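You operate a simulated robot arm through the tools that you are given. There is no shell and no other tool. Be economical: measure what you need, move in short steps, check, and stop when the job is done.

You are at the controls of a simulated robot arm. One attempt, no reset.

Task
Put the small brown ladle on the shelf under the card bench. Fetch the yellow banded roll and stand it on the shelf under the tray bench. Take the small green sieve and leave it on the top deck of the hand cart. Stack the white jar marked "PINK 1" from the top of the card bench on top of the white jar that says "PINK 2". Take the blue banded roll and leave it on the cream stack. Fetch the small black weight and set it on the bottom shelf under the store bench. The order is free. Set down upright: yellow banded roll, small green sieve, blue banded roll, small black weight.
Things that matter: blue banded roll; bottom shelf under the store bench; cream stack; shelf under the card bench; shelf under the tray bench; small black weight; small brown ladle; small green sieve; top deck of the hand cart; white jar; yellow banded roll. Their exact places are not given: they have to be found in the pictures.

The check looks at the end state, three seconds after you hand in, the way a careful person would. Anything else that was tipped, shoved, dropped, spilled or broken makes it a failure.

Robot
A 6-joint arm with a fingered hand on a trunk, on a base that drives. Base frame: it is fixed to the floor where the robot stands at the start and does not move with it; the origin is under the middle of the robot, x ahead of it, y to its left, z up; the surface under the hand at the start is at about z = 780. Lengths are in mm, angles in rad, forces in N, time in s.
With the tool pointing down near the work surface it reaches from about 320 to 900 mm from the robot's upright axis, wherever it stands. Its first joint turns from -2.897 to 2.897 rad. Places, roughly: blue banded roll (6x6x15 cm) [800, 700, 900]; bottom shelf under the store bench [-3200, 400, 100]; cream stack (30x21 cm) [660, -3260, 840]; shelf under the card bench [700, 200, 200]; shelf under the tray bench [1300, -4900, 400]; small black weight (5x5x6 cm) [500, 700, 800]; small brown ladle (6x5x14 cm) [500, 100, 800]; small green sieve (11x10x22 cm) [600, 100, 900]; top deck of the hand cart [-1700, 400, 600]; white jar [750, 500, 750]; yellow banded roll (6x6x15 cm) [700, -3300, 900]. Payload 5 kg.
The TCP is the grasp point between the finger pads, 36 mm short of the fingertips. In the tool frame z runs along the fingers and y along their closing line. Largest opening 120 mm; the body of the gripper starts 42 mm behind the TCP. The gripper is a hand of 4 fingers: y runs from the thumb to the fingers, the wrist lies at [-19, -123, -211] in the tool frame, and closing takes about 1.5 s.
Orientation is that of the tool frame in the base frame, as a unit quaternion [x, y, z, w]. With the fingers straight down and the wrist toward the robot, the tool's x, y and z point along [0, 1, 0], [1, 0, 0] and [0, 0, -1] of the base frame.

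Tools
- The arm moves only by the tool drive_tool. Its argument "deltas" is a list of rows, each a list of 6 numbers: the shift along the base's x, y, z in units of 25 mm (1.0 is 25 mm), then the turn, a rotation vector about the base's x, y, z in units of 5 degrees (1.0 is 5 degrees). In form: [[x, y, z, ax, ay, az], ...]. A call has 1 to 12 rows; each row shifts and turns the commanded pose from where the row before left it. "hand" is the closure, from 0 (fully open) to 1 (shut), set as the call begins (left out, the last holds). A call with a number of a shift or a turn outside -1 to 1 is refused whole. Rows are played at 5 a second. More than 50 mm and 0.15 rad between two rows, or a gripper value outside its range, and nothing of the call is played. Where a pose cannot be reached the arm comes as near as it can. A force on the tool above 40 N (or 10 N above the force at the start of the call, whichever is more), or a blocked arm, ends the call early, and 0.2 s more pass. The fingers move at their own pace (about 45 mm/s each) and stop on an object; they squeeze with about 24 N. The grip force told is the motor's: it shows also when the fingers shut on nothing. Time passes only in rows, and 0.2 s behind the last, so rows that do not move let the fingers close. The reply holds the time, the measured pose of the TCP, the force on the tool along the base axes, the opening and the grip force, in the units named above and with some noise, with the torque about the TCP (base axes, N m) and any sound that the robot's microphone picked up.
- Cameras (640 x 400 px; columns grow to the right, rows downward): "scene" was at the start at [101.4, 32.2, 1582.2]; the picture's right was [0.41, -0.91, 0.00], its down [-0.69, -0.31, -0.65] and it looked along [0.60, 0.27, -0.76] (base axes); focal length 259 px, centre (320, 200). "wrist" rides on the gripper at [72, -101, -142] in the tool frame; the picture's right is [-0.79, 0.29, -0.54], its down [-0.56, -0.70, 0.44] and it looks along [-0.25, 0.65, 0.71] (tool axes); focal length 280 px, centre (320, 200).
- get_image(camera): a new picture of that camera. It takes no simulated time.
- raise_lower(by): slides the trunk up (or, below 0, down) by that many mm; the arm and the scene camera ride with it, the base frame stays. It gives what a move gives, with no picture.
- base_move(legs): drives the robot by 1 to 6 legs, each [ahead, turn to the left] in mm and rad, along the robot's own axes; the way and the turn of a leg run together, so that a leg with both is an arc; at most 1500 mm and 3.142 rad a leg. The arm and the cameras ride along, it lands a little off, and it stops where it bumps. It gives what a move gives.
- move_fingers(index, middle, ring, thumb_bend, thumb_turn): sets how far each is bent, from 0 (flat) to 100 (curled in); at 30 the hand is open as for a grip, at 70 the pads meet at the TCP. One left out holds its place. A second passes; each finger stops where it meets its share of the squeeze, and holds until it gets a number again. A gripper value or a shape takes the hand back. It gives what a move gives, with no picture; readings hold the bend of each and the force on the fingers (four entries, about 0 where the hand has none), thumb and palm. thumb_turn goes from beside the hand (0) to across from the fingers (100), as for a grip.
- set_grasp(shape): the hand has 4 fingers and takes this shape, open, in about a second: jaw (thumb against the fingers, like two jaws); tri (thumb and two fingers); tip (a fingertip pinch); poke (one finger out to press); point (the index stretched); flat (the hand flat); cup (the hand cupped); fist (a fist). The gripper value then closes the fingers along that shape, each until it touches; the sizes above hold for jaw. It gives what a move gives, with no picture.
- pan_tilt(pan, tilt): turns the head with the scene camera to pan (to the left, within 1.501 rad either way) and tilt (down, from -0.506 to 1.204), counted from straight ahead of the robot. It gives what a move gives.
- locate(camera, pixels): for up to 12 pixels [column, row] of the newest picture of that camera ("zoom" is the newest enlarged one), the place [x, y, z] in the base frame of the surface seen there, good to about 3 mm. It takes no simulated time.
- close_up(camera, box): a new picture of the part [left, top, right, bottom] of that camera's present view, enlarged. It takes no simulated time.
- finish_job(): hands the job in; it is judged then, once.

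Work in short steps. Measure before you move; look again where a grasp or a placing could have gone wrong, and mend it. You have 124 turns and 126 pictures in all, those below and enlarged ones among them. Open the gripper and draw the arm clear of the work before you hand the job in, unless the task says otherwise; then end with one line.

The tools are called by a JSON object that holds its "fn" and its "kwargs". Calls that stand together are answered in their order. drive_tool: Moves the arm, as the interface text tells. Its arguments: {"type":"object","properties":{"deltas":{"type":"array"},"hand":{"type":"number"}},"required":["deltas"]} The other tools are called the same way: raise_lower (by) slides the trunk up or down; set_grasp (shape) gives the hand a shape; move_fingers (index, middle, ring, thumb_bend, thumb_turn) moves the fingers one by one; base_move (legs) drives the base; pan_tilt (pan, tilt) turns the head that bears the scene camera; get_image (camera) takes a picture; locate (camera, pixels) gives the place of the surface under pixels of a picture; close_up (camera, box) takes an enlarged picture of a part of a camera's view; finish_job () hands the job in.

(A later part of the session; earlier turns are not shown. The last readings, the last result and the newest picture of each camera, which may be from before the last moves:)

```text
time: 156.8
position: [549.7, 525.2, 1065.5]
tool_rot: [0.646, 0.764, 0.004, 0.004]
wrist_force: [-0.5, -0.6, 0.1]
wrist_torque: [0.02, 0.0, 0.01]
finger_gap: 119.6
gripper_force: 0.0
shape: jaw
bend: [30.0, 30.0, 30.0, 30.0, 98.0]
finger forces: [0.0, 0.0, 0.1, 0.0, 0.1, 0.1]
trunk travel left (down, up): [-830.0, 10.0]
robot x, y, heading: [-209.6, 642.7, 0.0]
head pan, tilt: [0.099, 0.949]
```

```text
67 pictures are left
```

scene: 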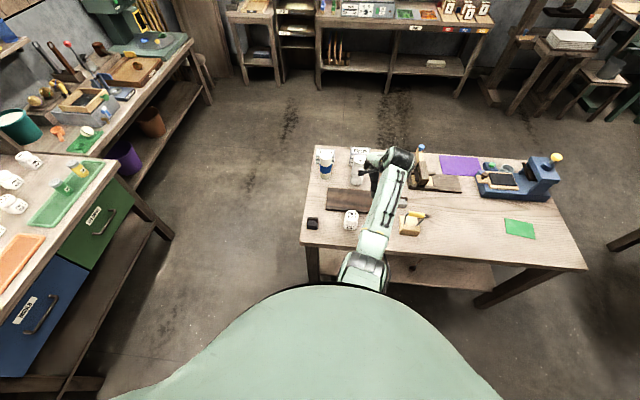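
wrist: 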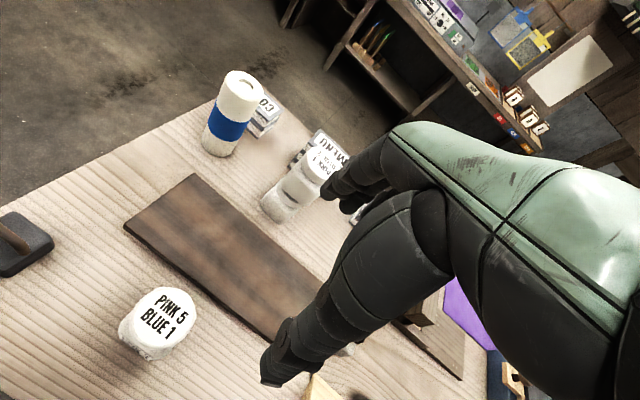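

The weight is at scene (313,223). I enlarge and measure it.

{"fn": "close_up", "kwargs": {"camera": "scene", "box": [290, 205, 340, 240]}}

{"fn": "locate", "kwargs": {"camera": "scene", "pixels": [[313, 220], [309, 219], [317, 220], [313, 226], [309, 226], [317, 226]]}}

```text
11.43 times, centred on (315, 222) of scene
```

zoom: 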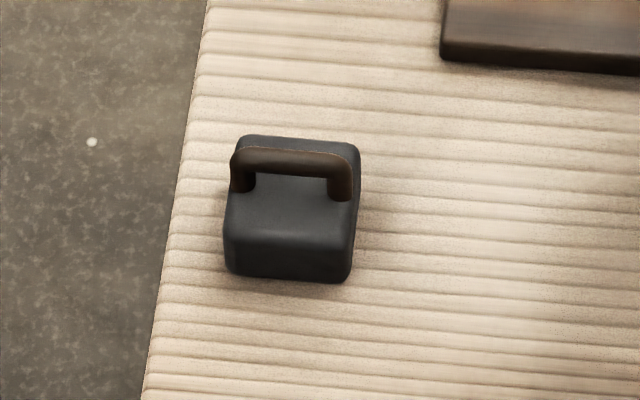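

```text
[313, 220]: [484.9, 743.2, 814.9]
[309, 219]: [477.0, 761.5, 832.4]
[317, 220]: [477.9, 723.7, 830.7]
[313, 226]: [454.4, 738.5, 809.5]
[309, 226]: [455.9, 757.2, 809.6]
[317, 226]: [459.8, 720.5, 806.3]
```

The weight's body is centred at about (478,741), top 815, with its handle along y up to ~837. I move above it with yaw near 0, then look.

{"fn": "drive_tool", "kwargs": {"deltas": [[-0.32, 0.96, 0, 0, 0, -0.3], [-0.32, 0.96, 0, 0, 0, -0.3], [-0.32, 0.96, 0, 0, 0, -0.3], [-0.32, 0.96, 0, 0, 0, -0.3], [-0.32, 0.96, 0, 0, 0, -0.3], [-0.32, 0.96, 0, 0, 0, -0.3], [-0.32, 0.96, -0.5, 0, 0, 0], [-0.32, 0.96, -1, 0, 0, 0], [-0.28, 0.96, -1, 0, 0, 0], [0, 0, -1, 0, 0, 0], [0, 0, -1, 0, 0, 0], [0, 0, 0, 0, 0, 0]]}}

{"fn": "get_image", "kwargs": {"camera": "wrist"}}

{"fn": "locate", "kwargs": {"camera": "wrist", "pixels": [[230, 290], [250, 300], [270, 310]]}}

```text
time: 159.4
position: [480.4, 742.7, 952.2]
tool_rot: [0.703, 0.711, 0.004, 0.004]
wrist_force: [-0.6, 0.1, -0.4]
wrist_torque: [0.01, 0.02, 0.01]
finger_gap: 119.7
gripper_force: 0.1
shape: jaw
bend: [30.0, 30.0, 30.0, 30.0, 98.0]
finger forces: [0.0, 0.0, 0.0, 0.0, 0.0, 0.1]
trunk travel left (down, up): [-830.0, 10.0]
robot x, y, heading: [-208.5, 647.7, 0.007]
head pan, tilt: [0.099, 0.949]
```

```text
65 pictures are left
```

wrist: 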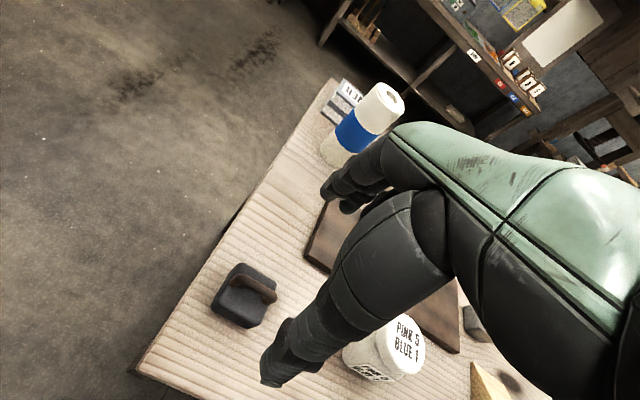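

```text
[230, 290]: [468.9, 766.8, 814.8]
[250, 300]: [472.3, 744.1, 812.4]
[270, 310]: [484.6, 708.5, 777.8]
```

The weight is at wrist (245,295). I measure its corners to centre on it.

{"fn": "locate", "kwargs": {"camera": "wrist", "pixels": [[238, 277], [255, 285], [272, 293], [240, 266], [274, 281], [214, 303], [250, 325], [225, 295], [262, 312], [245, 310]]}}

```text
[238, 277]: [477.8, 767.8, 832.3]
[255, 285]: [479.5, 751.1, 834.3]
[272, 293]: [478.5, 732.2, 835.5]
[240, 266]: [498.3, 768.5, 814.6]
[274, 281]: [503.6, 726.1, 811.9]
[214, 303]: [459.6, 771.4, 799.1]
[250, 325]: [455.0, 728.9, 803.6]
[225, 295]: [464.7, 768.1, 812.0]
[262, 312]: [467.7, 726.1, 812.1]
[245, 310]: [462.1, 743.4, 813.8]
```

Body centre is about (479,746). I descend to z≈826.

{"fn": "drive_tool", "kwargs": {"deltas": [[-0.05, 0.13, -1, 0, 0, 0], [0, 0, -1, 0, 0, 0], [0, 0, -1, 0, 0, 0], [0, 0, -1, 0, 0, 0], [0, 0, -0.7, 0, 0, 0], [0, 0, -0.34, 0, 0, 0], [0, 0, 0, 0, 0, 0]]}}

{"fn": "get_image", "kwargs": {"camera": "wrist"}}

```text
time: 161.0
position: [476.7, 745.6, 826.5]
tool_rot: [0.703, 0.711, 0.004, 0.005]
wrist_force: [0.0, -0.7, -0.6]
wrist_torque: [0.01, 0.03, 0.0]
finger_gap: 119.8
gripper_force: 0.0
shape: jaw
bend: [30.0, 30.0, 30.0, 30.0, 98.0]
finger forces: [0.0, 0.0, 0.2, 0.0, 0.2, 0.0]
trunk travel left (down, up): [-830.0, 10.0]
robot x, y, heading: [-208.0, 642.6, 0.008]
head pan, tilt: [0.099, 0.949]
```

```text
64 pictures are left
```

wrist: 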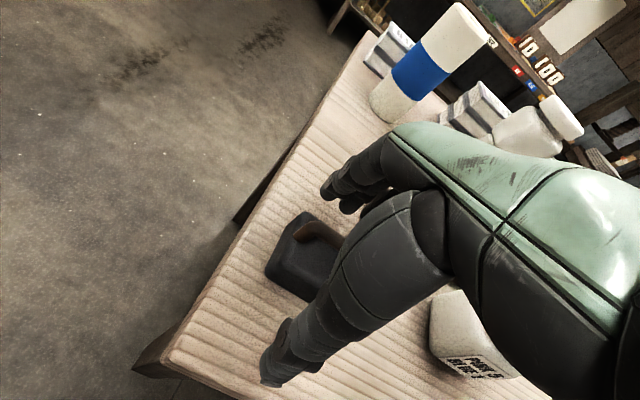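

The weight is between thumb and fingers. I close and watch.

{"fn": "drive_tool", "kwargs": {"deltas": [[0, 0, 0, 0, 0, 0], [0, 0, 0, 0, 0, 0], [0, 0, 0, 0, 0, 0], [0, 0, 0, 0, 0, 0], [0, 0, 0, 0, 0, 0], [0, 0, 0, 0, 0, 0], [0, 0, 0, 0, 0, 0], [0, 0, 0, 0, 0, 0], [0, 0, 0, 0, 0, 0]], "hand": 1}}

{"fn": "get_image", "kwargs": {"camera": "wrist"}}

```text
time: 163.0
position: [475.8, 745.6, 827.1]
tool_rot: [0.704, 0.711, 0.004, 0.004]
wrist_force: [-0.6, -0.3, -0.5]
wrist_torque: [0.01, -0.02, -0.02]
finger_gap: 45.0
gripper_force: 24.1
shape: jaw
bend: [74.0, 50.0, 53.0, 73.0, 100.0]
finger forces: [12.9, 7.4, 0.1, 0.0, 20.6, 0.0]
trunk travel left (down, up): [-830.0, 10.0]
robot x, y, heading: [-208.8, 644.7, 0.007]
head pan, tilt: [0.099, 0.949]
```

```text
63 pictures are left
```

wrist: 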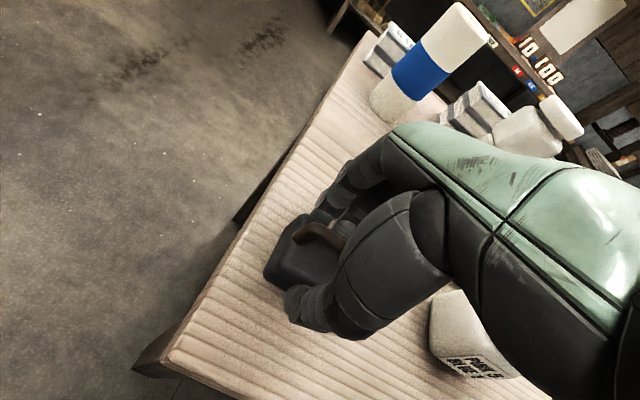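

Grip 24 N at 45 mm gap. I lift 40 mm and check.

{"fn": "drive_tool", "kwargs": {"deltas": [[0, 0, 0.4, 0, 0, 0], [0, 0, 0.6, 0, 0, 0], [0, 0, 0.6, 0, 0, 0], [0, 0, 0, 0, 0, 0], [0, 0, 0, 0, 0, 0]]}}

{"fn": "close_up", "kwargs": {"camera": "wrist", "box": [220, 150, 440, 360]}}

```text
time: 164.2
position: [478.1, 744.8, 865.8]
tool_rot: [0.703, 0.711, 0.004, 0.004]
wrist_force: [-0.2, -0.6, -2.9]
wrist_torque: [-0.01, 0.03, 0.04]
finger_gap: 44.9
gripper_force: 23.6
shape: jaw
bend: [74.0, 50.0, 53.0, 73.0, 100.0]
finger forces: [13.1, 7.4, 0.0, 0.0, 20.6, 0.0]
trunk travel left (down, up): [-830.0, 10.0]
robot x, y, heading: [-211.3, 646.4, 0.002]
head pan, tilt: [0.099, 0.949]
```

```text
1.90 times, centred on (330, 255) of wrist
```

zoom: 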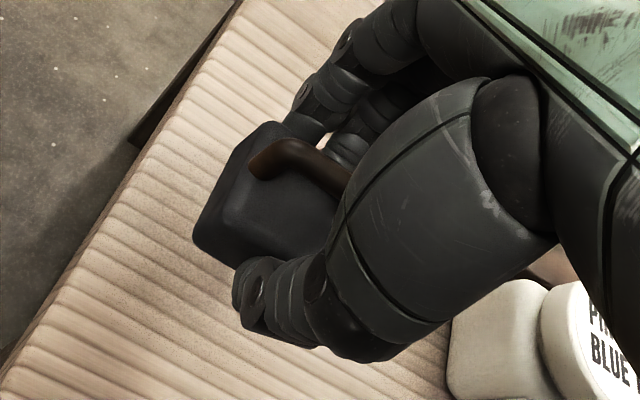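

The weight is held firmly. I raise it, back away from the bench, turn toward the aisle right of the cart and look.

{"fn": "drive_tool", "kwargs": {"deltas": [[0, 0, 1, 0, 0, 0], [0, 0, 1, 0, 0, 0], [0, 0, 1, 0, 0, 0], [0, 0, 1, 0, 0, 0], [0, 0, 1, 0, 0, 0], [0, 0, 1, 0, 0, 0], [0, 0, 0, 0, 0, 0]]}}

{"fn": "base_move", "kwargs": {"legs": [[-300, 0], [0, 2.5]]}}

{"fn": "pan_tilt", "kwargs": {"pan": 0.1, "tilt": 0.55}}

{"fn": "get_image", "kwargs": {"camera": "scene"}}

```text
time: 165.8
position: [477.6, 745.0, 1016.2]
tool_rot: [0.703, 0.711, 0.004, 0.004]
wrist_force: [0.0, -1.1, -2.6]
wrist_torque: [-0.01, 0.02, 0.02]
finger_gap: 45.0
gripper_force: 24.2
shape: jaw
bend: [74.0, 50.0, 53.0, 73.0, 100.0]
finger forces: [13.2, 7.5, 0.0, 0.0, 20.8, 0.1]
trunk travel left (down, up): [-830.0, 10.0]
robot x, y, heading: [-212.9, 643.6, 0.008]
head pan, tilt: [0.099, 0.949]
```

```text
time: 175.2
position: [-1138.1, 943.3, 1016.4]
tool_rot: [-0.473, 0.881, 0.006, -0.003]
wrist_force: [0.5, -0.5, -2.2]
wrist_torque: [0.03, -0.01, 0.02]
finger_gap: 44.5
gripper_force: 24.1
shape: jaw
bend: [74.0, 50.0, 53.0, 74.0, 100.0]
finger forces: [12.9, 7.2, 0.0, 0.1, 20.0, 0.0]
trunk travel left (down, up): [-830.0, 10.0]
robot x, y, heading: [-509.3, 641.6, 2.552]
head pan, tilt: [0.099, 0.949]
```

```text
time: 176.1
position: [-1137.6, 943.0, 1015.3]
tool_rot: [-0.473, 0.881, 0.006, -0.003]
wrist_force: [-0.7, -0.5, -2.5]
wrist_torque: [0.01, -0.07, 0.0]
finger_gap: 44.3
gripper_force: 24.0
shape: jaw
bend: [74.0, 50.0, 53.0, 74.0, 100.0]
finger forces: [12.9, 7.1, 0.0, 0.1, 19.9, 0.1]
trunk travel left (down, up): [-830.0, 10.0]
robot x, y, heading: [-507.3, 645.2, 2.552]
head pan, tilt: [0.099, 0.55]
```

```text
61 pictures are left
```

scene: 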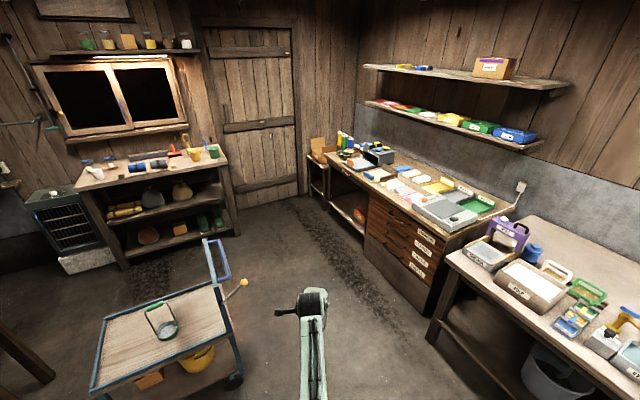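

I measure the corridor between the cart's handle and the drawer bench, and points of the store bench.

{"fn": "locate", "kwargs": {"camera": "scene", "pixels": [[243, 283], [228, 278], [232, 340], [395, 305], [330, 215], [430, 335], [240, 378], [303, 300], [210, 228], [100, 268], [235, 240], [435, 265]]}}

```text
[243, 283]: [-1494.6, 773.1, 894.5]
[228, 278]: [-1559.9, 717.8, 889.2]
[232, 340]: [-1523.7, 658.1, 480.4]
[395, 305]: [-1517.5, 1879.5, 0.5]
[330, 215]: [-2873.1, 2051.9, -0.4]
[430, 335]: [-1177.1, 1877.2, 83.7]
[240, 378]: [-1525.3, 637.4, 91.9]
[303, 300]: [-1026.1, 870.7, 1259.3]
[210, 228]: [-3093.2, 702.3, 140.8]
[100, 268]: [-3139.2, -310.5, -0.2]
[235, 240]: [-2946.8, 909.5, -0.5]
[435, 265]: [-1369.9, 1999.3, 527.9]
```

The aisle runs from y≈780 to 1880. I retract the arm about 210 mm toward the body, then drive around the cart to (−2390,608) facing the store bench.

{"fn": "drive_tool", "kwargs": {"deltas": [[0.78, -0.52, 0, 0, 0, 0], [0.78, -0.52, 0, 0, 0, 0], [0.78, -0.52, 0, 0, 0, 0], [0.78, -0.52, 0, 0, 0, 0], [0.78, -0.52, 0, 0, 0, 0], [0.78, -0.52, 0, 0, 0, 0], [0.78, -0.52, 0, 0, 0, 0], [0.78, -0.52, 0, 0, 0, 0], [0.78, -0.52, 0, 0, 0, 0], [0, 0, 0, 0, 0, 0]]}}

{"fn": "base_move", "kwargs": {"legs": [[0, -0.046], [1120, 0], [0, 0.636], [980, 0]]}}

```text
time: 178.3
position: [-963.2, 825.6, 1015.1]
tool_rot: [-0.473, 0.881, 0.006, -0.003]
wrist_force: [0.5, 0.8, -2.8]
wrist_torque: [-0.01, -0.01, -0.05]
finger_gap: 44.6
gripper_force: 23.8
shape: jaw
bend: [74.0, 50.0, 53.0, 74.0, 100.0]
finger forces: [13.0, 7.3, 0.1, 0.0, 20.2, 0.0]
trunk travel left (down, up): [-830.0, 10.0]
robot x, y, heading: [-511.4, 640.6, 2.55]
head pan, tilt: [0.099, 0.55]
```

```text
time: 192.1
position: [-2852.8, 1206.1, 1015.3]
tool_rot: [0.71, -0.704, -0.004, 0.005]
wrist_force: [0.2, -0.3, -1.6]
wrist_torque: [0.0, -0.01, 0.01]
finger_gap: 44.3
gripper_force: 24.1
shape: jaw
bend: [74.0, 50.0, 53.0, 74.0, 100.0]
finger forces: [12.7, 7.2, 0.0, 0.0, 20.0, 0.1]
trunk travel left (down, up): [-830.0, 10.0]
robot x, y, heading: [-2376.5, 1308.2, -3.134]
head pan, tilt: [0.099, 0.55]
```

At (−2376,1308). I turn left, drive to y≈612, and turn right to face the store bench.

{"fn": "base_move", "kwargs": {"legs": [[0, 1.564], [696, 0], [0, -1.571]]}}

{"fn": "pan_tilt", "kwargs": {"pan": 0.0, "tilt": 0.75}}

{"fn": "get_image", "kwargs": {"camera": "scene"}}

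```text
time: 205.4
position: [-2833.6, 506.3, 1015.4]
tool_rot: [0.716, -0.698, -0.004, 0.004]
wrist_force: [0.0, 0.0, -2.4]
wrist_torque: [0.02, 0.01, 0.06]
finger_gap: 44.3
gripper_force: 24.5
shape: jaw
bend: [74.0, 50.0, 53.0, 74.0, 100.0]
finger forces: [12.5, 7.0, 0.0, 0.1, 19.6, 0.0]
trunk travel left (down, up): [-830.0, 10.0]
robot x, y, heading: [-2365.0, 614.9, -3.121]
head pan, tilt: [0.099, 0.55]
```

```text
time: 206.1
position: [-2833.7, 506.6, 1015.8]
tool_rot: [0.717, -0.697, -0.004, 0.004]
wrist_force: [0.0, 0.7, -3.0]
wrist_torque: [0.01, -0.03, 0.02]
finger_gap: 44.5
gripper_force: 24.4
shape: jaw
bend: [74.0, 50.0, 53.0, 74.0, 100.0]
finger forces: [12.5, 6.9, 0.0, 0.0, 19.6, 0.0]
trunk travel left (down, up): [-830.0, 10.0]
robot x, y, heading: [-2360.3, 617.5, -3.115]
head pan, tilt: [0.0, 0.75]
```

```text
60 pictures are left
```

scene: 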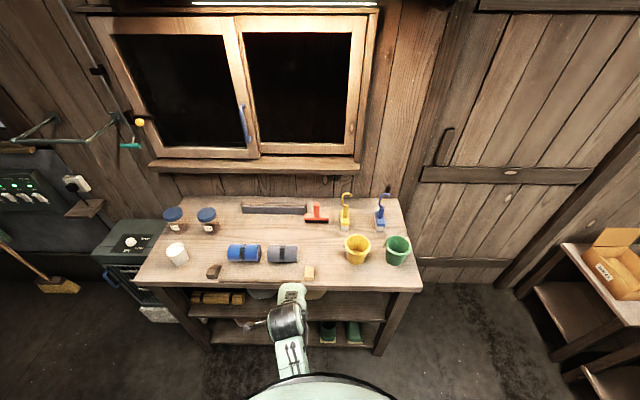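

I check the bench top's front edge before lowering beside it.

{"fn": "locate", "kwargs": {"camera": "scene", "pixels": [[250, 287], [340, 288], [400, 289], [330, 335], [350, 347], [240, 338], [345, 325], [288, 320], [290, 290]]}}

{"fn": "raise_lower", "kwargs": {"by": -400}}

{"fn": "raise_lower", "kwargs": {"by": -300}}

{"fn": "get_image", "kwargs": {"camera": "wrist"}}

{"fn": "get_image", "kwargs": {"camera": "scene"}}

```text
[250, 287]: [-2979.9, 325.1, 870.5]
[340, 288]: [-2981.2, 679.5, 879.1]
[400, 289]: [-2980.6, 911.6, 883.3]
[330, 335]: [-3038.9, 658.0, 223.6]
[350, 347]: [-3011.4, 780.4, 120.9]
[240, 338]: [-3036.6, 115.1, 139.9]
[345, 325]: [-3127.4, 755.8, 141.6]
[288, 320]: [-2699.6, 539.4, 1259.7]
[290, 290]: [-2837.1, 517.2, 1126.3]
```

```text
time: 209.9
position: [-2833.9, 506.8, 615.0]
tool_rot: [0.717, -0.697, -0.004, 0.004]
wrist_force: [-0.3, -0.8, -2.0]
wrist_torque: [0.02, 0.03, -0.02]
finger_gap: 44.2
gripper_force: 23.8
shape: jaw
bend: [74.0, 50.0, 53.0, 74.0, 100.0]
finger forces: [12.6, 6.9, 0.0, 0.0, 19.5, 0.1]
trunk travel left (down, up): [-430.0, 410.0]
robot x, y, heading: [-2359.6, 615.2, -3.116]
head pan, tilt: [0.0, 0.75]
```

```text
time: 212.9
position: [-2834.5, 505.9, 315.1]
tool_rot: [0.717, -0.697, -0.004, 0.004]
wrist_force: [0.3, -0.8, -2.7]
wrist_torque: [0.04, 0.01, 0.02]
finger_gap: 44.0
gripper_force: 23.9
shape: jaw
bend: [74.0, 50.0, 53.0, 74.0, 100.0]
finger forces: [12.5, 7.0, 0.0, 0.1, 19.6, 0.1]
trunk travel left (down, up): [-130.0, 710.0]
robot x, y, heading: [-2362.7, 611.2, -3.114]
head pan, tilt: [0.0, 0.75]
```

```text
59 pictures are left
```

wrist: 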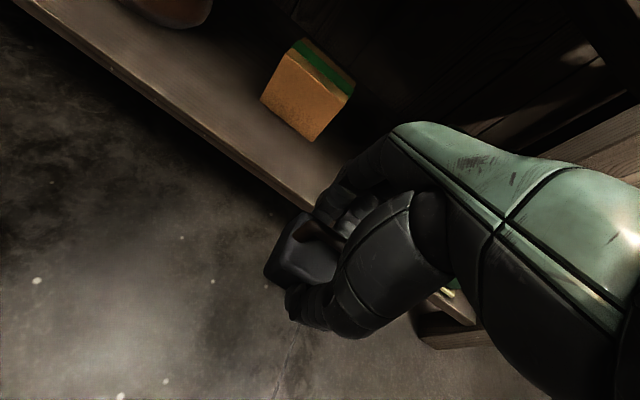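

```text
58 pictures are left
```

scene: 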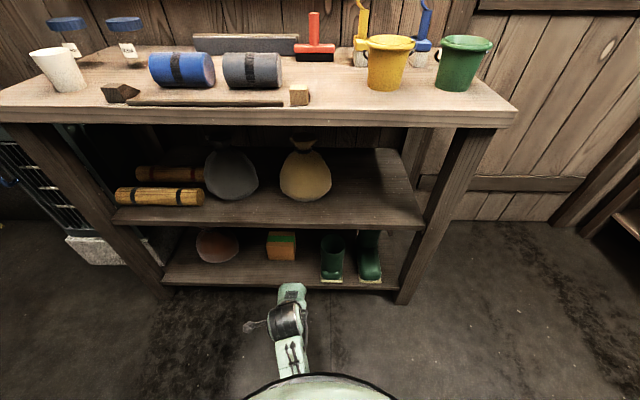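

Space between box (282,247) and boots (330,255) looks free. I measure their edges and lower another 100 mm.

{"fn": "locate", "kwargs": {"camera": "scene", "pixels": [[295, 258], [268, 258], [322, 275], [322, 255], [308, 265], [308, 275], [308, 282], [308, 286]]}}

{"fn": "raise_lower", "kwargs": {"by": -100}}

```text
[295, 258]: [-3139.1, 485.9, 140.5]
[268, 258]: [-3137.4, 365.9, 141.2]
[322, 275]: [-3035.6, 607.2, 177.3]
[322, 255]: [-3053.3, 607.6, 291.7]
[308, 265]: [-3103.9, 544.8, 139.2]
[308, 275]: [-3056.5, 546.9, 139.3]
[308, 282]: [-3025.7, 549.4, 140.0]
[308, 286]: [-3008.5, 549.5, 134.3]
```

```text
time: 214.3
position: [-2834.5, 506.0, 216.0]
tool_rot: [0.717, -0.697, -0.004, 0.004]
wrist_force: [1.0, -0.2, -2.1]
wrist_torque: [0.04, -0.02, 0.02]
finger_gap: 44.0
gripper_force: 24.8
shape: jaw
bend: [74.0, 50.0, 53.0, 74.0, 100.0]
finger forces: [12.4, 7.0, 0.1, 0.0, 19.6, 0.0]
trunk travel left (down, up): [-30.0, 810.0]
robot x, y, heading: [-2359.7, 616.8, -3.119]
head pan, tilt: [0.0, 0.75]
```

I choose (−3062,538), clear of box and boots. I extend the arm forward over the shelf.

{"fn": "drive_tool", "kwargs": {"deltas": [[-0.91, 0.13, 0, 0, 0, 0], [-0.91, 0.13, 0, 0, 0, 0], [-0.91, 0.13, 0, 0, 0, 0], [-0.91, 0.13, 0, 0, 0, 0], [-0.91, 0.13, 0, 0, 0, 0], [-0.91, 0.13, 0, 0, 0, 0], [-0.91, 0.13, 0, 0, 0, 0], [-0.91, 0.13, 0, 0, 0, 0], [-0.91, 0.13, 0, 0, 0, 0], [-0.91, 0.11, 0, 0, 0, 0], [0, 0, 0, 0, 0, 0]]}}

{"fn": "get_image", "kwargs": {"camera": "wrist"}}

{"fn": "close_up", "kwargs": {"camera": "scene", "box": [200, 180, 420, 330]}}

```text
time: 216.7
position: [-3060.2, 537.7, 217.0]
tool_rot: [0.717, -0.697, -0.004, 0.004]
wrist_force: [0.8, 0.4, -2.8]
wrist_torque: [0.0, -0.03, 0.01]
finger_gap: 44.1
gripper_force: 24.1
shape: jaw
bend: [74.0, 50.0, 53.0, 74.0, 100.0]
finger forces: [12.6, 7.2, 0.1, 0.0, 19.8, 0.0]
trunk travel left (down, up): [-30.0, 810.0]
robot x, y, heading: [-2362.3, 614.7, -3.122]
head pan, tilt: [0.0, 0.75]
```

```text
57 pictures are left
```

wrist: 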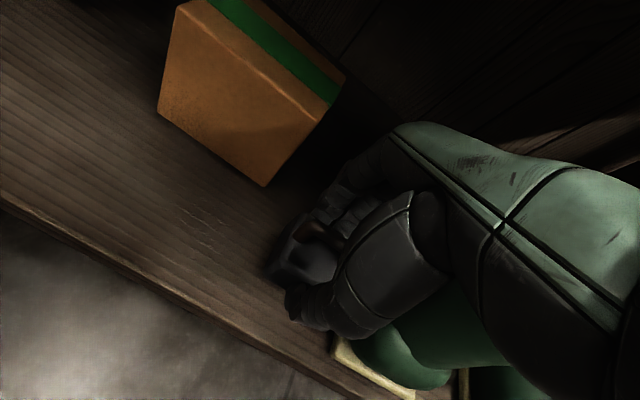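

```text
2.67 times, centred on (310, 255) of scene
```

zoom: 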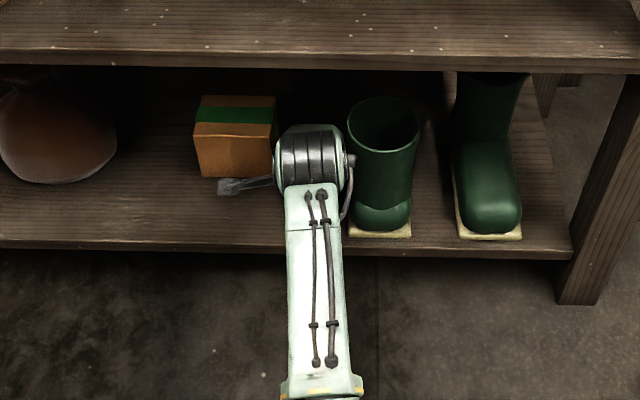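

The hand is close to the boot; I shift 10 mm away from it and lower 27 mm.

{"fn": "drive_tool", "kwargs": {"deltas": [[0, -0.4, -0.2, 0, 0, 0], [0, 0, -0.4, 0, 0, 0], [0, 0, -0.3, 0, 0, 0], [0, 0, -0.16, 0, 0, 0], [0, 0, 0, 0, 0, 0]]}}

{"fn": "drive_tool", "kwargs": {"deltas": [[0, 0, -0.08, 0, 0, 0], [0, 0, -0.08, 0, 0, 0], [0, 0, 0, 0, 0, 0]]}}

```text
time: 217.9
position: [-3060.2, 528.4, 188.3]
tool_rot: [0.717, -0.697, -0.003, 0.004]
wrist_force: [0.4, 0.5, -2.0]
wrist_torque: [-0.03, 0.0, 0.03]
finger_gap: 44.0
gripper_force: 24.1
shape: jaw
bend: [74.0, 50.0, 53.0, 74.0, 100.0]
finger forces: [12.6, 7.2, 0.1, 0.0, 19.8, 0.1]
trunk travel left (down, up): [-30.0, 810.0]
robot x, y, heading: [-2359.8, 612.7, -3.121]
head pan, tilt: [0.0, 0.75]
```

```text
time: 218.7
position: [-3062.7, 528.0, 186.6]
tool_rot: [0.716, -0.698, -0.005, 0.005]
wrist_force: [2.3, 0.5, 5.6]
wrist_torque: [0.01, 0.0, 0.0]
finger_gap: 44.1
gripper_force: 24.0
shape: jaw
bend: [74.0, 50.0, 53.0, 74.0, 100.0]
finger forces: [12.6, 7.2, 0.1, 0.0, 21.8, 0.1]
trunk travel left (down, up): [-30.0, 810.0]
robot x, y, heading: [-2360.0, 611.0, -3.116]
head pan, tilt: [0.0, 0.75]
```

Touchdown (5.6 N). I ease up 1 mm and open the fingers partway.

{"fn": "drive_tool", "kwargs": {"deltas": [[0, 0, 0.04, 0, 0, 0], [0, 0, 0, 0, 0, 0]]}}

{"fn": "drive_tool", "kwargs": {"deltas": [[0, 0, 0, 0, 0, 0], [0, 0, 0, 0, 0, 0], [0, 0, 0, 0, 0, 0], [0, 0, 0, 0, 0, 0], [0, 0, 0, 0, 0, 0], [0, 0, 0, 0, 0, 0]], "hand": 0.3}}

{"fn": "get_image", "kwargs": {"camera": "wrist"}}

```text
time: 219.3
position: [-3063.8, 527.6, 186.6]
tool_rot: [0.717, -0.697, -0.004, 0.003]
wrist_force: [-0.7, -1.3, 2.0]
wrist_torque: [-0.05, 0.09, -0.02]
finger_gap: 43.7
gripper_force: 24.4
shape: jaw
bend: [74.0, 50.0, 53.0, 74.0, 100.0]
finger forces: [13.5, 7.9, 0.0, 0.0, 20.4, 0.1]
trunk travel left (down, up): [-30.0, 810.0]
robot x, y, heading: [-2359.9, 617.6, -3.114]
head pan, tilt: [0.0, 0.75]
```

```text
time: 220.7
position: [-3062.3, 527.5, 187.3]
tool_rot: [0.717, -0.697, -0.004, 0.005]
wrist_force: [0.2, -1.0, -0.1]
wrist_torque: [0.02, 0.01, 0.01]
finger_gap: 83.5
gripper_force: 0.0
shape: jaw
bend: [27.0, 38.0, 35.0, 59.0, 99.0]
finger forces: [0.0, 0.0, 0.1, 0.1, 0.0, 0.1]
trunk travel left (down, up): [-30.0, 810.0]
robot x, y, heading: [-2360.2, 610.4, -3.119]
head pan, tilt: [0.0, 0.75]
```

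```text
55 pictures are left
```

wrist: 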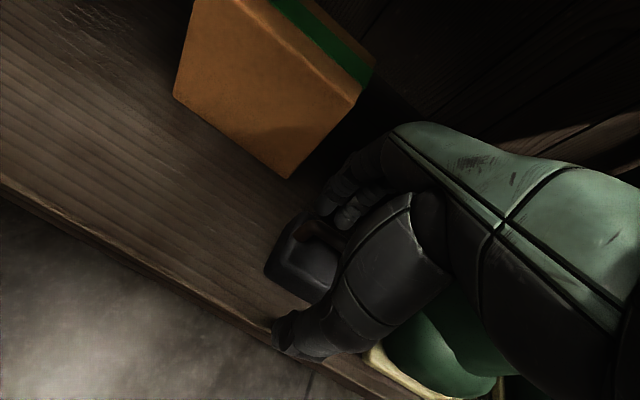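

The weight stands freely. I lift 58 mm to clear its handle, then withdraw toward the robot.

{"fn": "drive_tool", "kwargs": {"deltas": [[0, 0, 0.5, 0, 0, 0], [0, 0, 0.9, 0, 0, 0], [0, 0, 0.9, 0, 0, 0], [0.5, 0, 0.2, 0, 0, 0], [1, 0, 0, 0, 0, 0], [1, 0, 0, 0, 0, 0], [1, 0, 0, 0, 0, 0], [1, 0, 0, 0, 0, 0], [1, 0, 0, 0, 0, 0], [1, 0, 0, 0, 0, 0], [1, 0, 0, 0, 0, 0], [1, 0, 0, 0, 0, 0]]}}

{"fn": "close_up", "kwargs": {"camera": "scene", "box": [180, 180, 420, 330]}}

```text
time: 223.3
position: [-2849.4, 527.3, 247.3]
tool_rot: [0.717, -0.697, -0.004, 0.005]
wrist_force: [-0.1, 0.7, 0.5]
wrist_torque: [-0.02, 0.04, 0.0]
finger_gap: 83.6
gripper_force: 0.0
shape: jaw
bend: [27.0, 37.0, 35.0, 59.0, 99.0]
finger forces: [0.1, 0.0, 0.1, 0.0, 0.1, 0.0]
trunk travel left (down, up): [-30.0, 810.0]
robot x, y, heading: [-2361.9, 613.9, -3.115]
head pan, tilt: [0.0, 0.75]
```

```text
2.67 times, centred on (300, 255) of scene
```

zoom: 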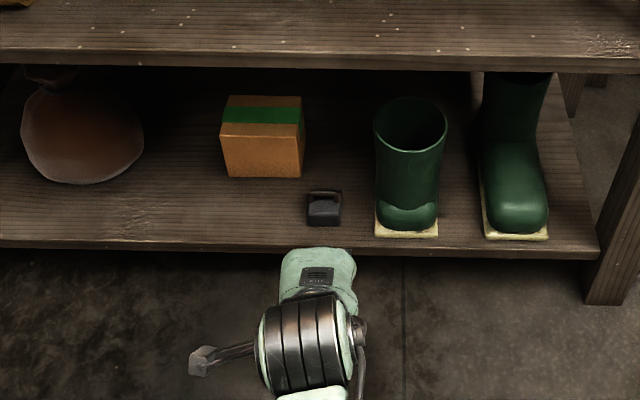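

The weight stands upright on the bottom shelf. I raise the trunk and drive back around the cart to the card bench for the blue roll.

{"fn": "raise_lower", "kwargs": {"by": 400}}

{"fn": "raise_lower", "kwargs": {"by": 400}}

{"fn": "base_move", "kwargs": {"legs": [[0, -1.597], [690, 0], [0, -1.571], [1000, 0]]}}

```text
time: 227.1
position: [-2850.0, 527.0, 648.2]
tool_rot: [0.716, -0.698, -0.005, 0.005]
wrist_force: [-0.1, -0.5, -0.4]
wrist_torque: [0.01, 0.03, 0.01]
finger_gap: 83.8
gripper_force: 0.1
shape: jaw
bend: [27.0, 37.0, 35.0, 59.0, 99.0]
finger forces: [0.0, 0.1, 0.1, 0.0, 0.0, 0.1]
trunk travel left (down, up): [-430.0, 410.0]
robot x, y, heading: [-2358.7, 614.1, -3.115]
head pan, tilt: [0.0, 0.75]
```

```text
time: 230.9
position: [-2850.3, 527.5, 1048.1]
tool_rot: [0.717, -0.697, -0.004, 0.004]
wrist_force: [-0.2, 0.5, -0.8]
wrist_torque: [-0.01, 0.0, -0.01]
finger_gap: 83.8
gripper_force: 0.0
shape: jaw
bend: [27.0, 37.0, 35.0, 59.0, 99.0]
finger forces: [0.0, 0.0, 0.1, 0.1, 0.1, 0.0]
trunk travel left (down, up): [-830.0, 10.0]
robot x, y, heading: [-2359.7, 612.7, -3.114]
head pan, tilt: [0.0, 0.75]
```

```text
time: 249.4
position: [-882.8, 1395.4, 1048.6]
tool_rot: [0.703, 0.711, 0.005, 0.005]
wrist_force: [0.0, -0.6, -0.3]
wrist_torque: [0.01, 0.02, -0.01]
finger_gap: 83.8
gripper_force: 0.0
shape: jaw
bend: [27.0, 37.0, 35.0, 59.0, 99.0]
finger forces: [0.0, 0.0, 0.1, 0.0, 0.0, 0.1]
trunk travel left (down, up): [-830.0, 10.0]
robot x, y, heading: [-1371.2, 1316.6, 0.005]
head pan, tilt: [0.0, 0.75]
```

Now on to (−300,650), facing the card bench.

{"fn": "base_move", "kwargs": {"legs": [[0, -0.562], [1262, 0], [0, 0.557], [280, 0]]}}

{"fn": "pan_tilt", "kwargs": {"pan": 0.0, "tilt": 0.85}}

{"fn": "get_image", "kwargs": {"camera": "scene"}}

```text
time: 261.6
position: [450.8, 709.4, 1048.0]
tool_rot: [0.712, 0.702, 0.005, 0.004]
wrist_force: [0.0, -0.3, -0.9]
wrist_torque: [0.0, -0.02, -0.02]
finger_gap: 83.9
gripper_force: 0.2
shape: jaw
bend: [27.0, 37.0, 35.0, 59.0, 99.0]
finger forces: [0.0, 0.0, 0.1, 0.1, 0.0, 0.1]
trunk travel left (down, up): [-830.0, 10.0]
robot x, y, heading: [-40.3, 643.1, -0.019]
head pan, tilt: [0.0, 0.75]
```

```text
time: 262.3
position: [451.5, 709.6, 1046.9]
tool_rot: [0.711, 0.703, 0.004, 0.003]
wrist_force: [0.3, -0.1, 1.1]
wrist_torque: [0.0, 0.03, 0.03]
finger_gap: 83.7
gripper_force: 0.1
shape: jaw
bend: [27.0, 37.0, 35.0, 59.0, 99.0]
finger forces: [0.0, 0.1, 0.0, 0.0, 0.0, 0.0]
trunk travel left (down, up): [-830.0, 10.0]
robot x, y, heading: [-39.2, 644.0, -0.021]
head pan, tilt: [0.0, 0.85]
```

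```text
53 pictures are left
```

scene: 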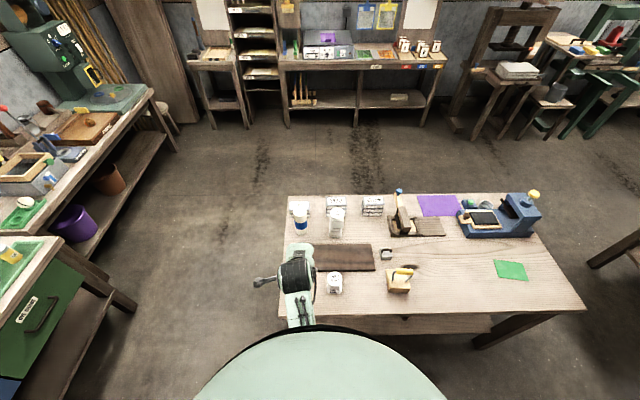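

The blue roll is at (301,215). I enlarge it and measure its top rim and base.

{"fn": "close_up", "kwargs": {"camera": "scene", "box": [275, 190, 355, 250]}}

{"fn": "locate", "kwargs": {"camera": "zoom", "pixels": [[152, 150], [258, 150], [205, 122], [205, 178], [180, 140], [230, 160], [205, 300], [400, 160], [365, 160], [430, 160]]}}

```text
6.67 times, centred on (315, 220) of scene
```

zoom: 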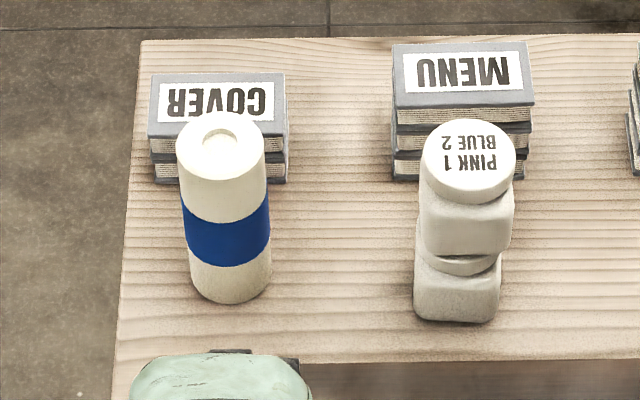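

```text
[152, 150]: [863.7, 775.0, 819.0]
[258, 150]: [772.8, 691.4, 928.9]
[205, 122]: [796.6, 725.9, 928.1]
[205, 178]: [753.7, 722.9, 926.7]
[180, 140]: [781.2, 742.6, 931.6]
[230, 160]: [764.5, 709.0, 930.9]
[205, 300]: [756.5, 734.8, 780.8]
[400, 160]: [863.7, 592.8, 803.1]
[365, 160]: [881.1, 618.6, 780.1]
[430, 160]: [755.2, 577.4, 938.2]
```

The roll's axis is about (779,716), top 930. I move over it at the present height.

{"fn": "drive_tool", "kwargs": {"deltas": [[1, 0, 0, 0, 0, 0], [1, 0, 0, 0, 0, 0], [1, 0, 0, 0, 0, 0], [1, 0, 0, 0, 0, 0], [1, 0, 0, 0, 0, 0], [1, 0, 0, 0, 0, 0], [1, 0, 0, 0, 0, 0], [1, 0, 0, 0, 0, 0], [1, 0, 0, 0, 0, 0], [1, 0.1, 0, 0, 0, 0], [1, 0.1, 0, 0, 0, 0], [1, 0.1, 0, 0, 0, 0]], "hand": 0}}

{"fn": "get_image", "kwargs": {"camera": "wrist"}}

```text
time: 264.9
position: [752.0, 720.3, 1046.8]
tool_rot: [0.712, 0.702, 0.004, 0.004]
wrist_force: [0.5, 0.0, 0.1]
wrist_torque: [-0.02, 0.01, 0.0]
finger_gap: 119.3
gripper_force: 0.1
shape: jaw
bend: [30.0, 30.0, 30.0, 30.0, 98.0]
finger forces: [0.0, 0.0, 0.0, 0.1, 0.0, 0.0]
trunk travel left (down, up): [-830.0, 10.0]
robot x, y, heading: [-39.4, 646.6, -0.023]
head pan, tilt: [0.0, 0.85]
```

```text
51 pictures are left
```

wrist: 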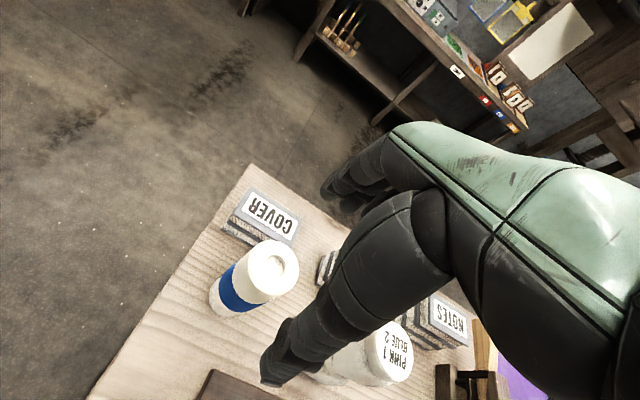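

The roll top shows at (273,268). I measure its rim.

{"fn": "locate", "kwargs": {"camera": "wrist", "pixels": [[249, 266], [296, 270], [273, 243], [272, 292], [256, 250], [290, 286], [288, 250], [256, 284], [273, 268]]}}

```text
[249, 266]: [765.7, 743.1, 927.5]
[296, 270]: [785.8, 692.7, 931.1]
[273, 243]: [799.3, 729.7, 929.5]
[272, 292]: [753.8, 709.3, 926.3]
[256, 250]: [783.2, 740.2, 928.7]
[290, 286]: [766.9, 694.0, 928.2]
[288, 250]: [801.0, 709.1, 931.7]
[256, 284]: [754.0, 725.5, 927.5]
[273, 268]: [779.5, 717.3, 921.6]
```

Roll centre is (776.5,718). I centre and descend to z≈898.

{"fn": "drive_tool", "kwargs": {"deltas": [[0.98, -0.1, 0, 0, 0, 0], [0, 0, -1, 0, 0, 0], [0, 0, -1, 0, 0, 0], [0, 0, -1, 0, 0, 0], [0, 0, -1, 0, 0, 0], [0, 0, -1, 0, 0, 0], [0, 0, -0.95, 0, 0, 0], [0, 0, 0, 0, 0, 0]]}}

{"fn": "drive_tool", "kwargs": {"deltas": [[0, 0, 0, 0, 0, 0], [0, 0, 0, 0, 0, 0], [0, 0, 0, 0, 0, 0], [0, 0, 0, 0, 0, 0], [0, 0, 0, 0, 0, 0], [0, 0, 0, 0, 0, 0], [0, 0, 0, 0, 0, 0], [0, 0, 0, 0, 0, 0], [0, 0, 0, 0, 0, 0]], "hand": 1}}

{"fn": "drive_tool", "kwargs": {"deltas": [[0, 0, 0.4, 0, 0, 0], [0, 0, 0.6, 0, 0, 0], [0, 0, 0.6, 0, 0, 0], [0, 0, 0, 0, 0, 0]]}}

{"fn": "get_image", "kwargs": {"camera": "wrist"}}

```text
time: 266.7
position: [769.3, 715.5, 904.5]
tool_rot: [0.712, 0.702, 0.003, 0.004]
wrist_force: [0.1, -1.0, -0.4]
wrist_torque: [-0.01, -0.02, 0.02]
finger_gap: 119.8
gripper_force: 0.1
shape: jaw
bend: [30.0, 30.0, 30.0, 30.0, 98.0]
finger forces: [0.0, 0.1, 0.0, 0.0, 0.1, 0.0]
out of reach, approached as far as the arm can: row 7
trunk travel left (down, up): [-830.0, 10.0]
robot x, y, heading: [-43.1, 646.1, -0.021]
head pan, tilt: [0.0, 0.85]
```

```text
time: 268.7
position: [769.4, 717.2, 904.0]
tool_rot: [0.712, 0.702, 0.004, 0.003]
wrist_force: [0.1, -0.4, -0.3]
wrist_torque: [-0.01, -0.03, 0.01]
finger_gap: 50.8
gripper_force: 23.6
shape: jaw
bend: [74.0, 49.0, 51.0, 73.0, 100.0]
finger forces: [13.2, 6.6, 0.0, 0.0, 20.5, 0.0]
trunk travel left (down, up): [-830.0, 10.0]
robot x, y, heading: [-38.3, 646.9, -0.024]
head pan, tilt: [0.0, 0.85]
```

```text
time: 269.7
position: [768.5, 715.6, 943.2]
tool_rot: [0.712, 0.702, 0.004, 0.004]
wrist_force: [0.1, -0.2, -1.3]
wrist_torque: [0.03, 0.01, -0.02]
finger_gap: 50.7
gripper_force: 23.8
shape: jaw
bend: [74.0, 49.0, 51.0, 73.0, 100.0]
finger forces: [13.2, 6.6, 0.2, 0.0, 20.5, 0.0]
trunk travel left (down, up): [-830.0, 10.0]
robot x, y, heading: [-39.7, 646.2, -0.018]
head pan, tilt: [0.0, 0.85]
```

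```text
50 pictures are left
```

wrist: 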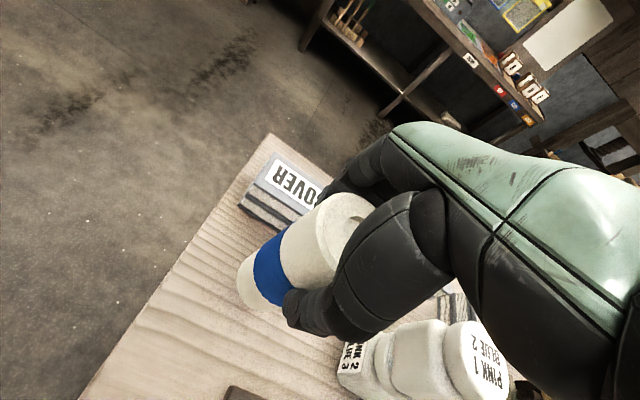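

The blue roll is held. I raise it, pull the arm back, retreat, and turn toward the −y side of the room to find the cream stack.

{"fn": "drive_tool", "kwargs": {"deltas": [[0, 0, 1, 0, 0, 0], [0, 0, 1, 0, 0, 0], [0, 0, 1, 0, 0, 0], [0, 0, 1, 0, 0, 0], [-1, 0, 0, 0, 0, 0], [-1, 0, 0, 0, 0, 0], [-1, 0, 0, 0, 0, 0], [-1, 0, 0, 0, 0, 0], [-1, 0, 0, 0, 0, 0], [-1, 0, 0, 0, 0, 0], [-1, 0, 0, 0, 0, 0], [-1, 0, 0, 0, 0, 0]]}}

{"fn": "base_move", "kwargs": {"legs": [[-350, 0], [0, -1.55]]}}

{"fn": "pan_tilt", "kwargs": {"pan": 0.3, "tilt": 0.45}}

{"fn": "get_image", "kwargs": {"camera": "scene"}}

```text
time: 272.3
position: [569.4, 716.6, 1043.6]
tool_rot: [0.712, 0.702, 0.004, 0.004]
wrist_force: [-0.1, 0.4, -1.4]
wrist_torque: [-0.03, 0.01, -0.02]
finger_gap: 50.5
gripper_force: 24.3
shape: jaw
bend: [74.0, 49.0, 51.0, 73.0, 100.0]
finger forces: [13.2, 6.7, 0.0, 0.0, 20.6, 0.0]
trunk travel left (down, up): [-830.0, 10.0]
robot x, y, heading: [-39.8, 642.0, -0.023]
head pan, tilt: [0.0, 0.85]
```

```text
time: 279.2
position: [-300.5, 42.4, 1043.7]
tool_rot: [1.0, 0.001, 0.0, 0.005]
wrist_force: [0.0, 0.5, -1.1]
wrist_torque: [0.0, 0.02, -0.05]
finger_gap: 50.3
gripper_force: 23.5
shape: jaw
bend: [74.0, 49.0, 51.0, 73.0, 100.0]
finger forces: [13.0, 6.8, 0.0, 0.0, 20.2, 0.0]
trunk travel left (down, up): [-830.0, 10.0]
robot x, y, heading: [-387.7, 652.4, -1.573]
head pan, tilt: [0.0, 0.85]
```

```text
time: 280.1
position: [-301.5, 42.1, 1042.4]
tool_rot: [1.0, 0.001, 0.0, 0.005]
wrist_force: [0.5, -0.2, -0.9]
wrist_torque: [0.03, 0.0, -0.02]
finger_gap: 50.3
gripper_force: 24.0
shape: jaw
bend: [74.0, 49.0, 51.0, 73.0, 100.0]
finger forces: [13.2, 6.8, 0.1, 0.1, 20.2, 0.0]
trunk travel left (down, up): [-830.0, 10.0]
robot x, y, heading: [-385.4, 652.1, -1.577]
head pan, tilt: [0.3, 0.45]
```

```text
49 pictures are left
```

scene: 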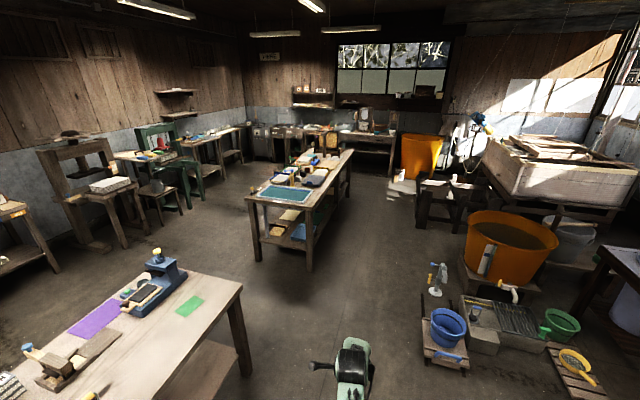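

The long central bench stands ahead-left, with the aisle to its right. I enlarge it and measure.

{"fn": "locate", "kwargs": {"camera": "scene", "pixels": [[308, 271], [318, 203], [352, 152], [248, 195], [425, 205], [465, 290], [385, 185], [348, 205]]}}

{"fn": "close_up", "kwargs": {"camera": "scene", "box": [240, 110, 420, 220]}}

```text
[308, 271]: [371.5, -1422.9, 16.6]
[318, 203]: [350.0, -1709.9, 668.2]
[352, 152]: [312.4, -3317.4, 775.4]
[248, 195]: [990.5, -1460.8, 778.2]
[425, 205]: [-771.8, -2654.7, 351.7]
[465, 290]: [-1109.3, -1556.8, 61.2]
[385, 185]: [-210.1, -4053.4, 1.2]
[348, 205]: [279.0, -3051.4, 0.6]
```

```text
3.56 times, centred on (330, 165) of scene
```

zoom: 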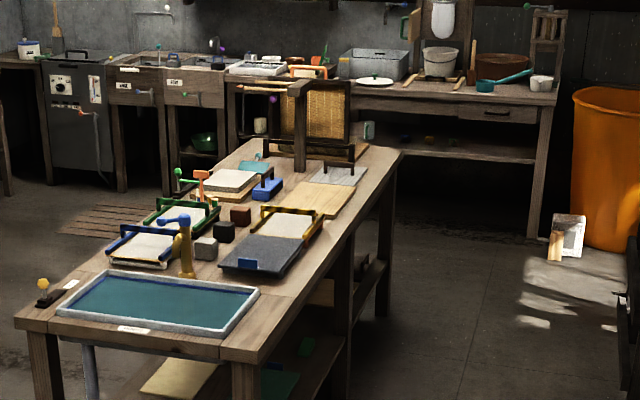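

The aisle is x≈−770…310. I drive down it to about (−235,−2950) and look at the bench from there.

{"fn": "base_move", "kwargs": {"legs": [[0, 0.048], [1500, 0], [1500, 0], [600, 0]]}}

{"fn": "pan_tilt", "kwargs": {"pan": 1.3, "tilt": 0.7}}

{"fn": "get_image", "kwargs": {"camera": "scene"}}

{"fn": "pan_tilt", "kwargs": {"pan": 0.3, "tilt": 0.5}}

{"fn": "get_image", "kwargs": {"camera": "scene"}}

```text
time: 299.6
position: [-81.6, -3527.4, 1042.8]
tool_rot: [1.0, 0.029, 0.0, 0.006]
wrist_force: [0.4, -0.1, -0.5]
wrist_torque: [0.01, 0.01, 0.0]
finger_gap: 50.1
gripper_force: 24.2
shape: jaw
bend: [74.0, 49.0, 51.0, 73.0, 100.0]
finger forces: [13.1, 6.7, 0.0, 0.0, 20.2, 0.0]
trunk travel left (down, up): [-830.0, 10.0]
robot x, y, heading: [-197.1, -2921.3, -1.52]
head pan, tilt: [0.3, 0.45]
```

```text
time: 300.9
position: [-81.6, -3528.5, 1042.5]
tool_rot: [1.0, 0.029, 0.0, 0.006]
wrist_force: [0.0, -0.5, -0.6]
wrist_torque: [0.0, 0.0, -0.03]
finger_gap: 50.1
gripper_force: 24.1
shape: jaw
bend: [74.0, 49.0, 51.0, 73.0, 100.0]
finger forces: [13.1, 6.8, 0.1, 0.0, 20.1, 0.1]
trunk travel left (down, up): [-830.0, 10.0]
robot x, y, heading: [-199.0, -2924.0, -1.515]
head pan, tilt: [1.3, 0.7]
```

```text
47 pictures are left
```

scene: 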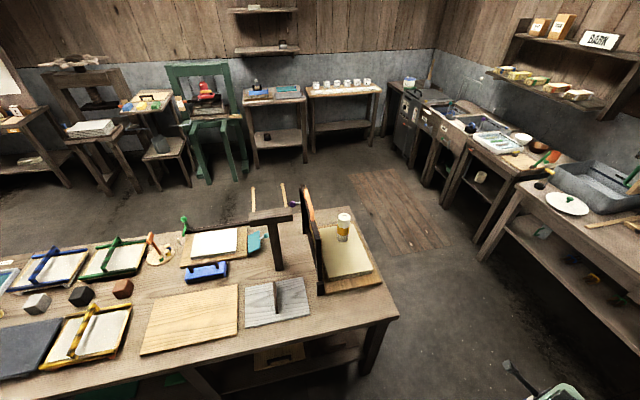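

```text
time: 302.2
position: [-80.5, -3528.7, 1043.1]
tool_rot: [1.0, 0.029, 0.001, 0.005]
wrist_force: [-0.3, -0.2, -1.0]
wrist_torque: [-0.04, 0.0, 0.01]
finger_gap: 49.9
gripper_force: 23.6
shape: jaw
bend: [74.0, 49.0, 51.0, 73.0, 100.0]
finger forces: [13.1, 6.9, 0.0, 0.0, 20.1, 0.0]
trunk travel left (down, up): [-830.0, 10.0]
robot x, y, heading: [-197.4, -2924.2, -1.517]
head pan, tilt: [0.3, 0.499]
```

```text
46 pictures are left
```

scene: 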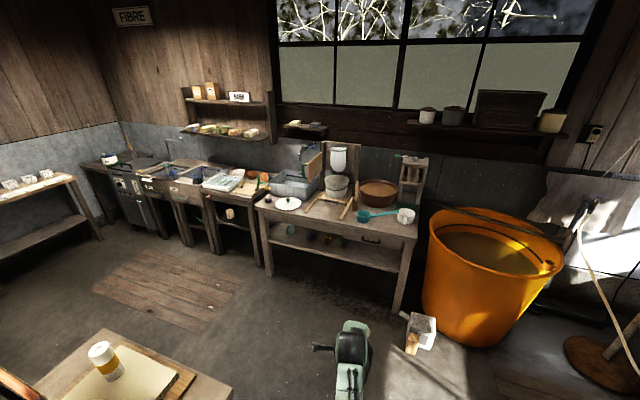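

The cream stack is at the far end of the bench, with the yellow roll standing on it (344,225). I drive on to y≈−3300 and turn to face it.

{"fn": "base_move", "kwargs": {"legs": [[390, 0], [0, 1.517]]}}

{"fn": "pan_tilt", "kwargs": {"pan": 0.0, "tilt": 0.8}}

{"fn": "get_image", "kwargs": {"camera": "scene"}}

{"fn": "get_image", "kwargs": {"camera": "wrist"}}

```text
time: 309.2
position: [435.4, -3225.9, 1042.3]
tool_rot: [0.701, 0.713, 0.003, 0.004]
wrist_force: [-0.2, -0.7, -0.5]
wrist_torque: [0.02, 0.01, 0.02]
finger_gap: 49.7
gripper_force: 24.0
shape: jaw
bend: [74.0, 49.0, 51.0, 73.0, 100.0]
finger forces: [12.9, 6.8, 0.0, 0.1, 19.9, 0.0]
trunk travel left (down, up): [-830.0, 10.0]
robot x, y, heading: [-173.2, -3316.5, 0.01]
head pan, tilt: [0.3, 0.499]
```

```text
time: 310.0
position: [433.4, -3226.3, 1042.5]
tool_rot: [0.702, 0.712, 0.003, 0.003]
wrist_force: [0.0, -0.2, -1.2]
wrist_torque: [0.0, 0.02, -0.03]
finger_gap: 49.9
gripper_force: 24.3
shape: jaw
bend: [74.0, 49.0, 51.0, 73.0, 100.0]
finger forces: [12.8, 6.9, 0.1, 0.1, 19.9, 0.0]
trunk travel left (down, up): [-830.0, 10.0]
robot x, y, heading: [-175.8, -3318.1, 0.013]
head pan, tilt: [0.0, 0.799]
```

```text
45 pictures are left
```

scene: 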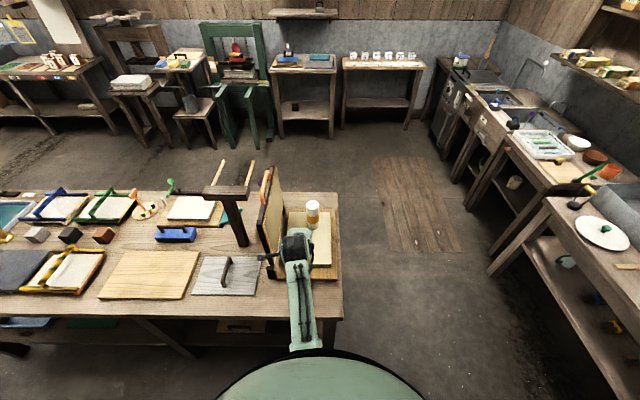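

```text
44 pictures are left
```

wrist: 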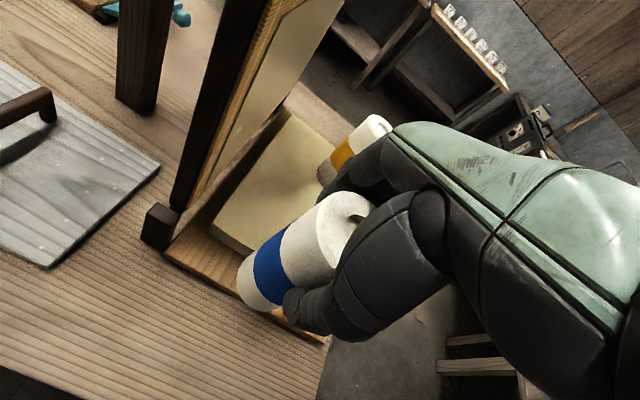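

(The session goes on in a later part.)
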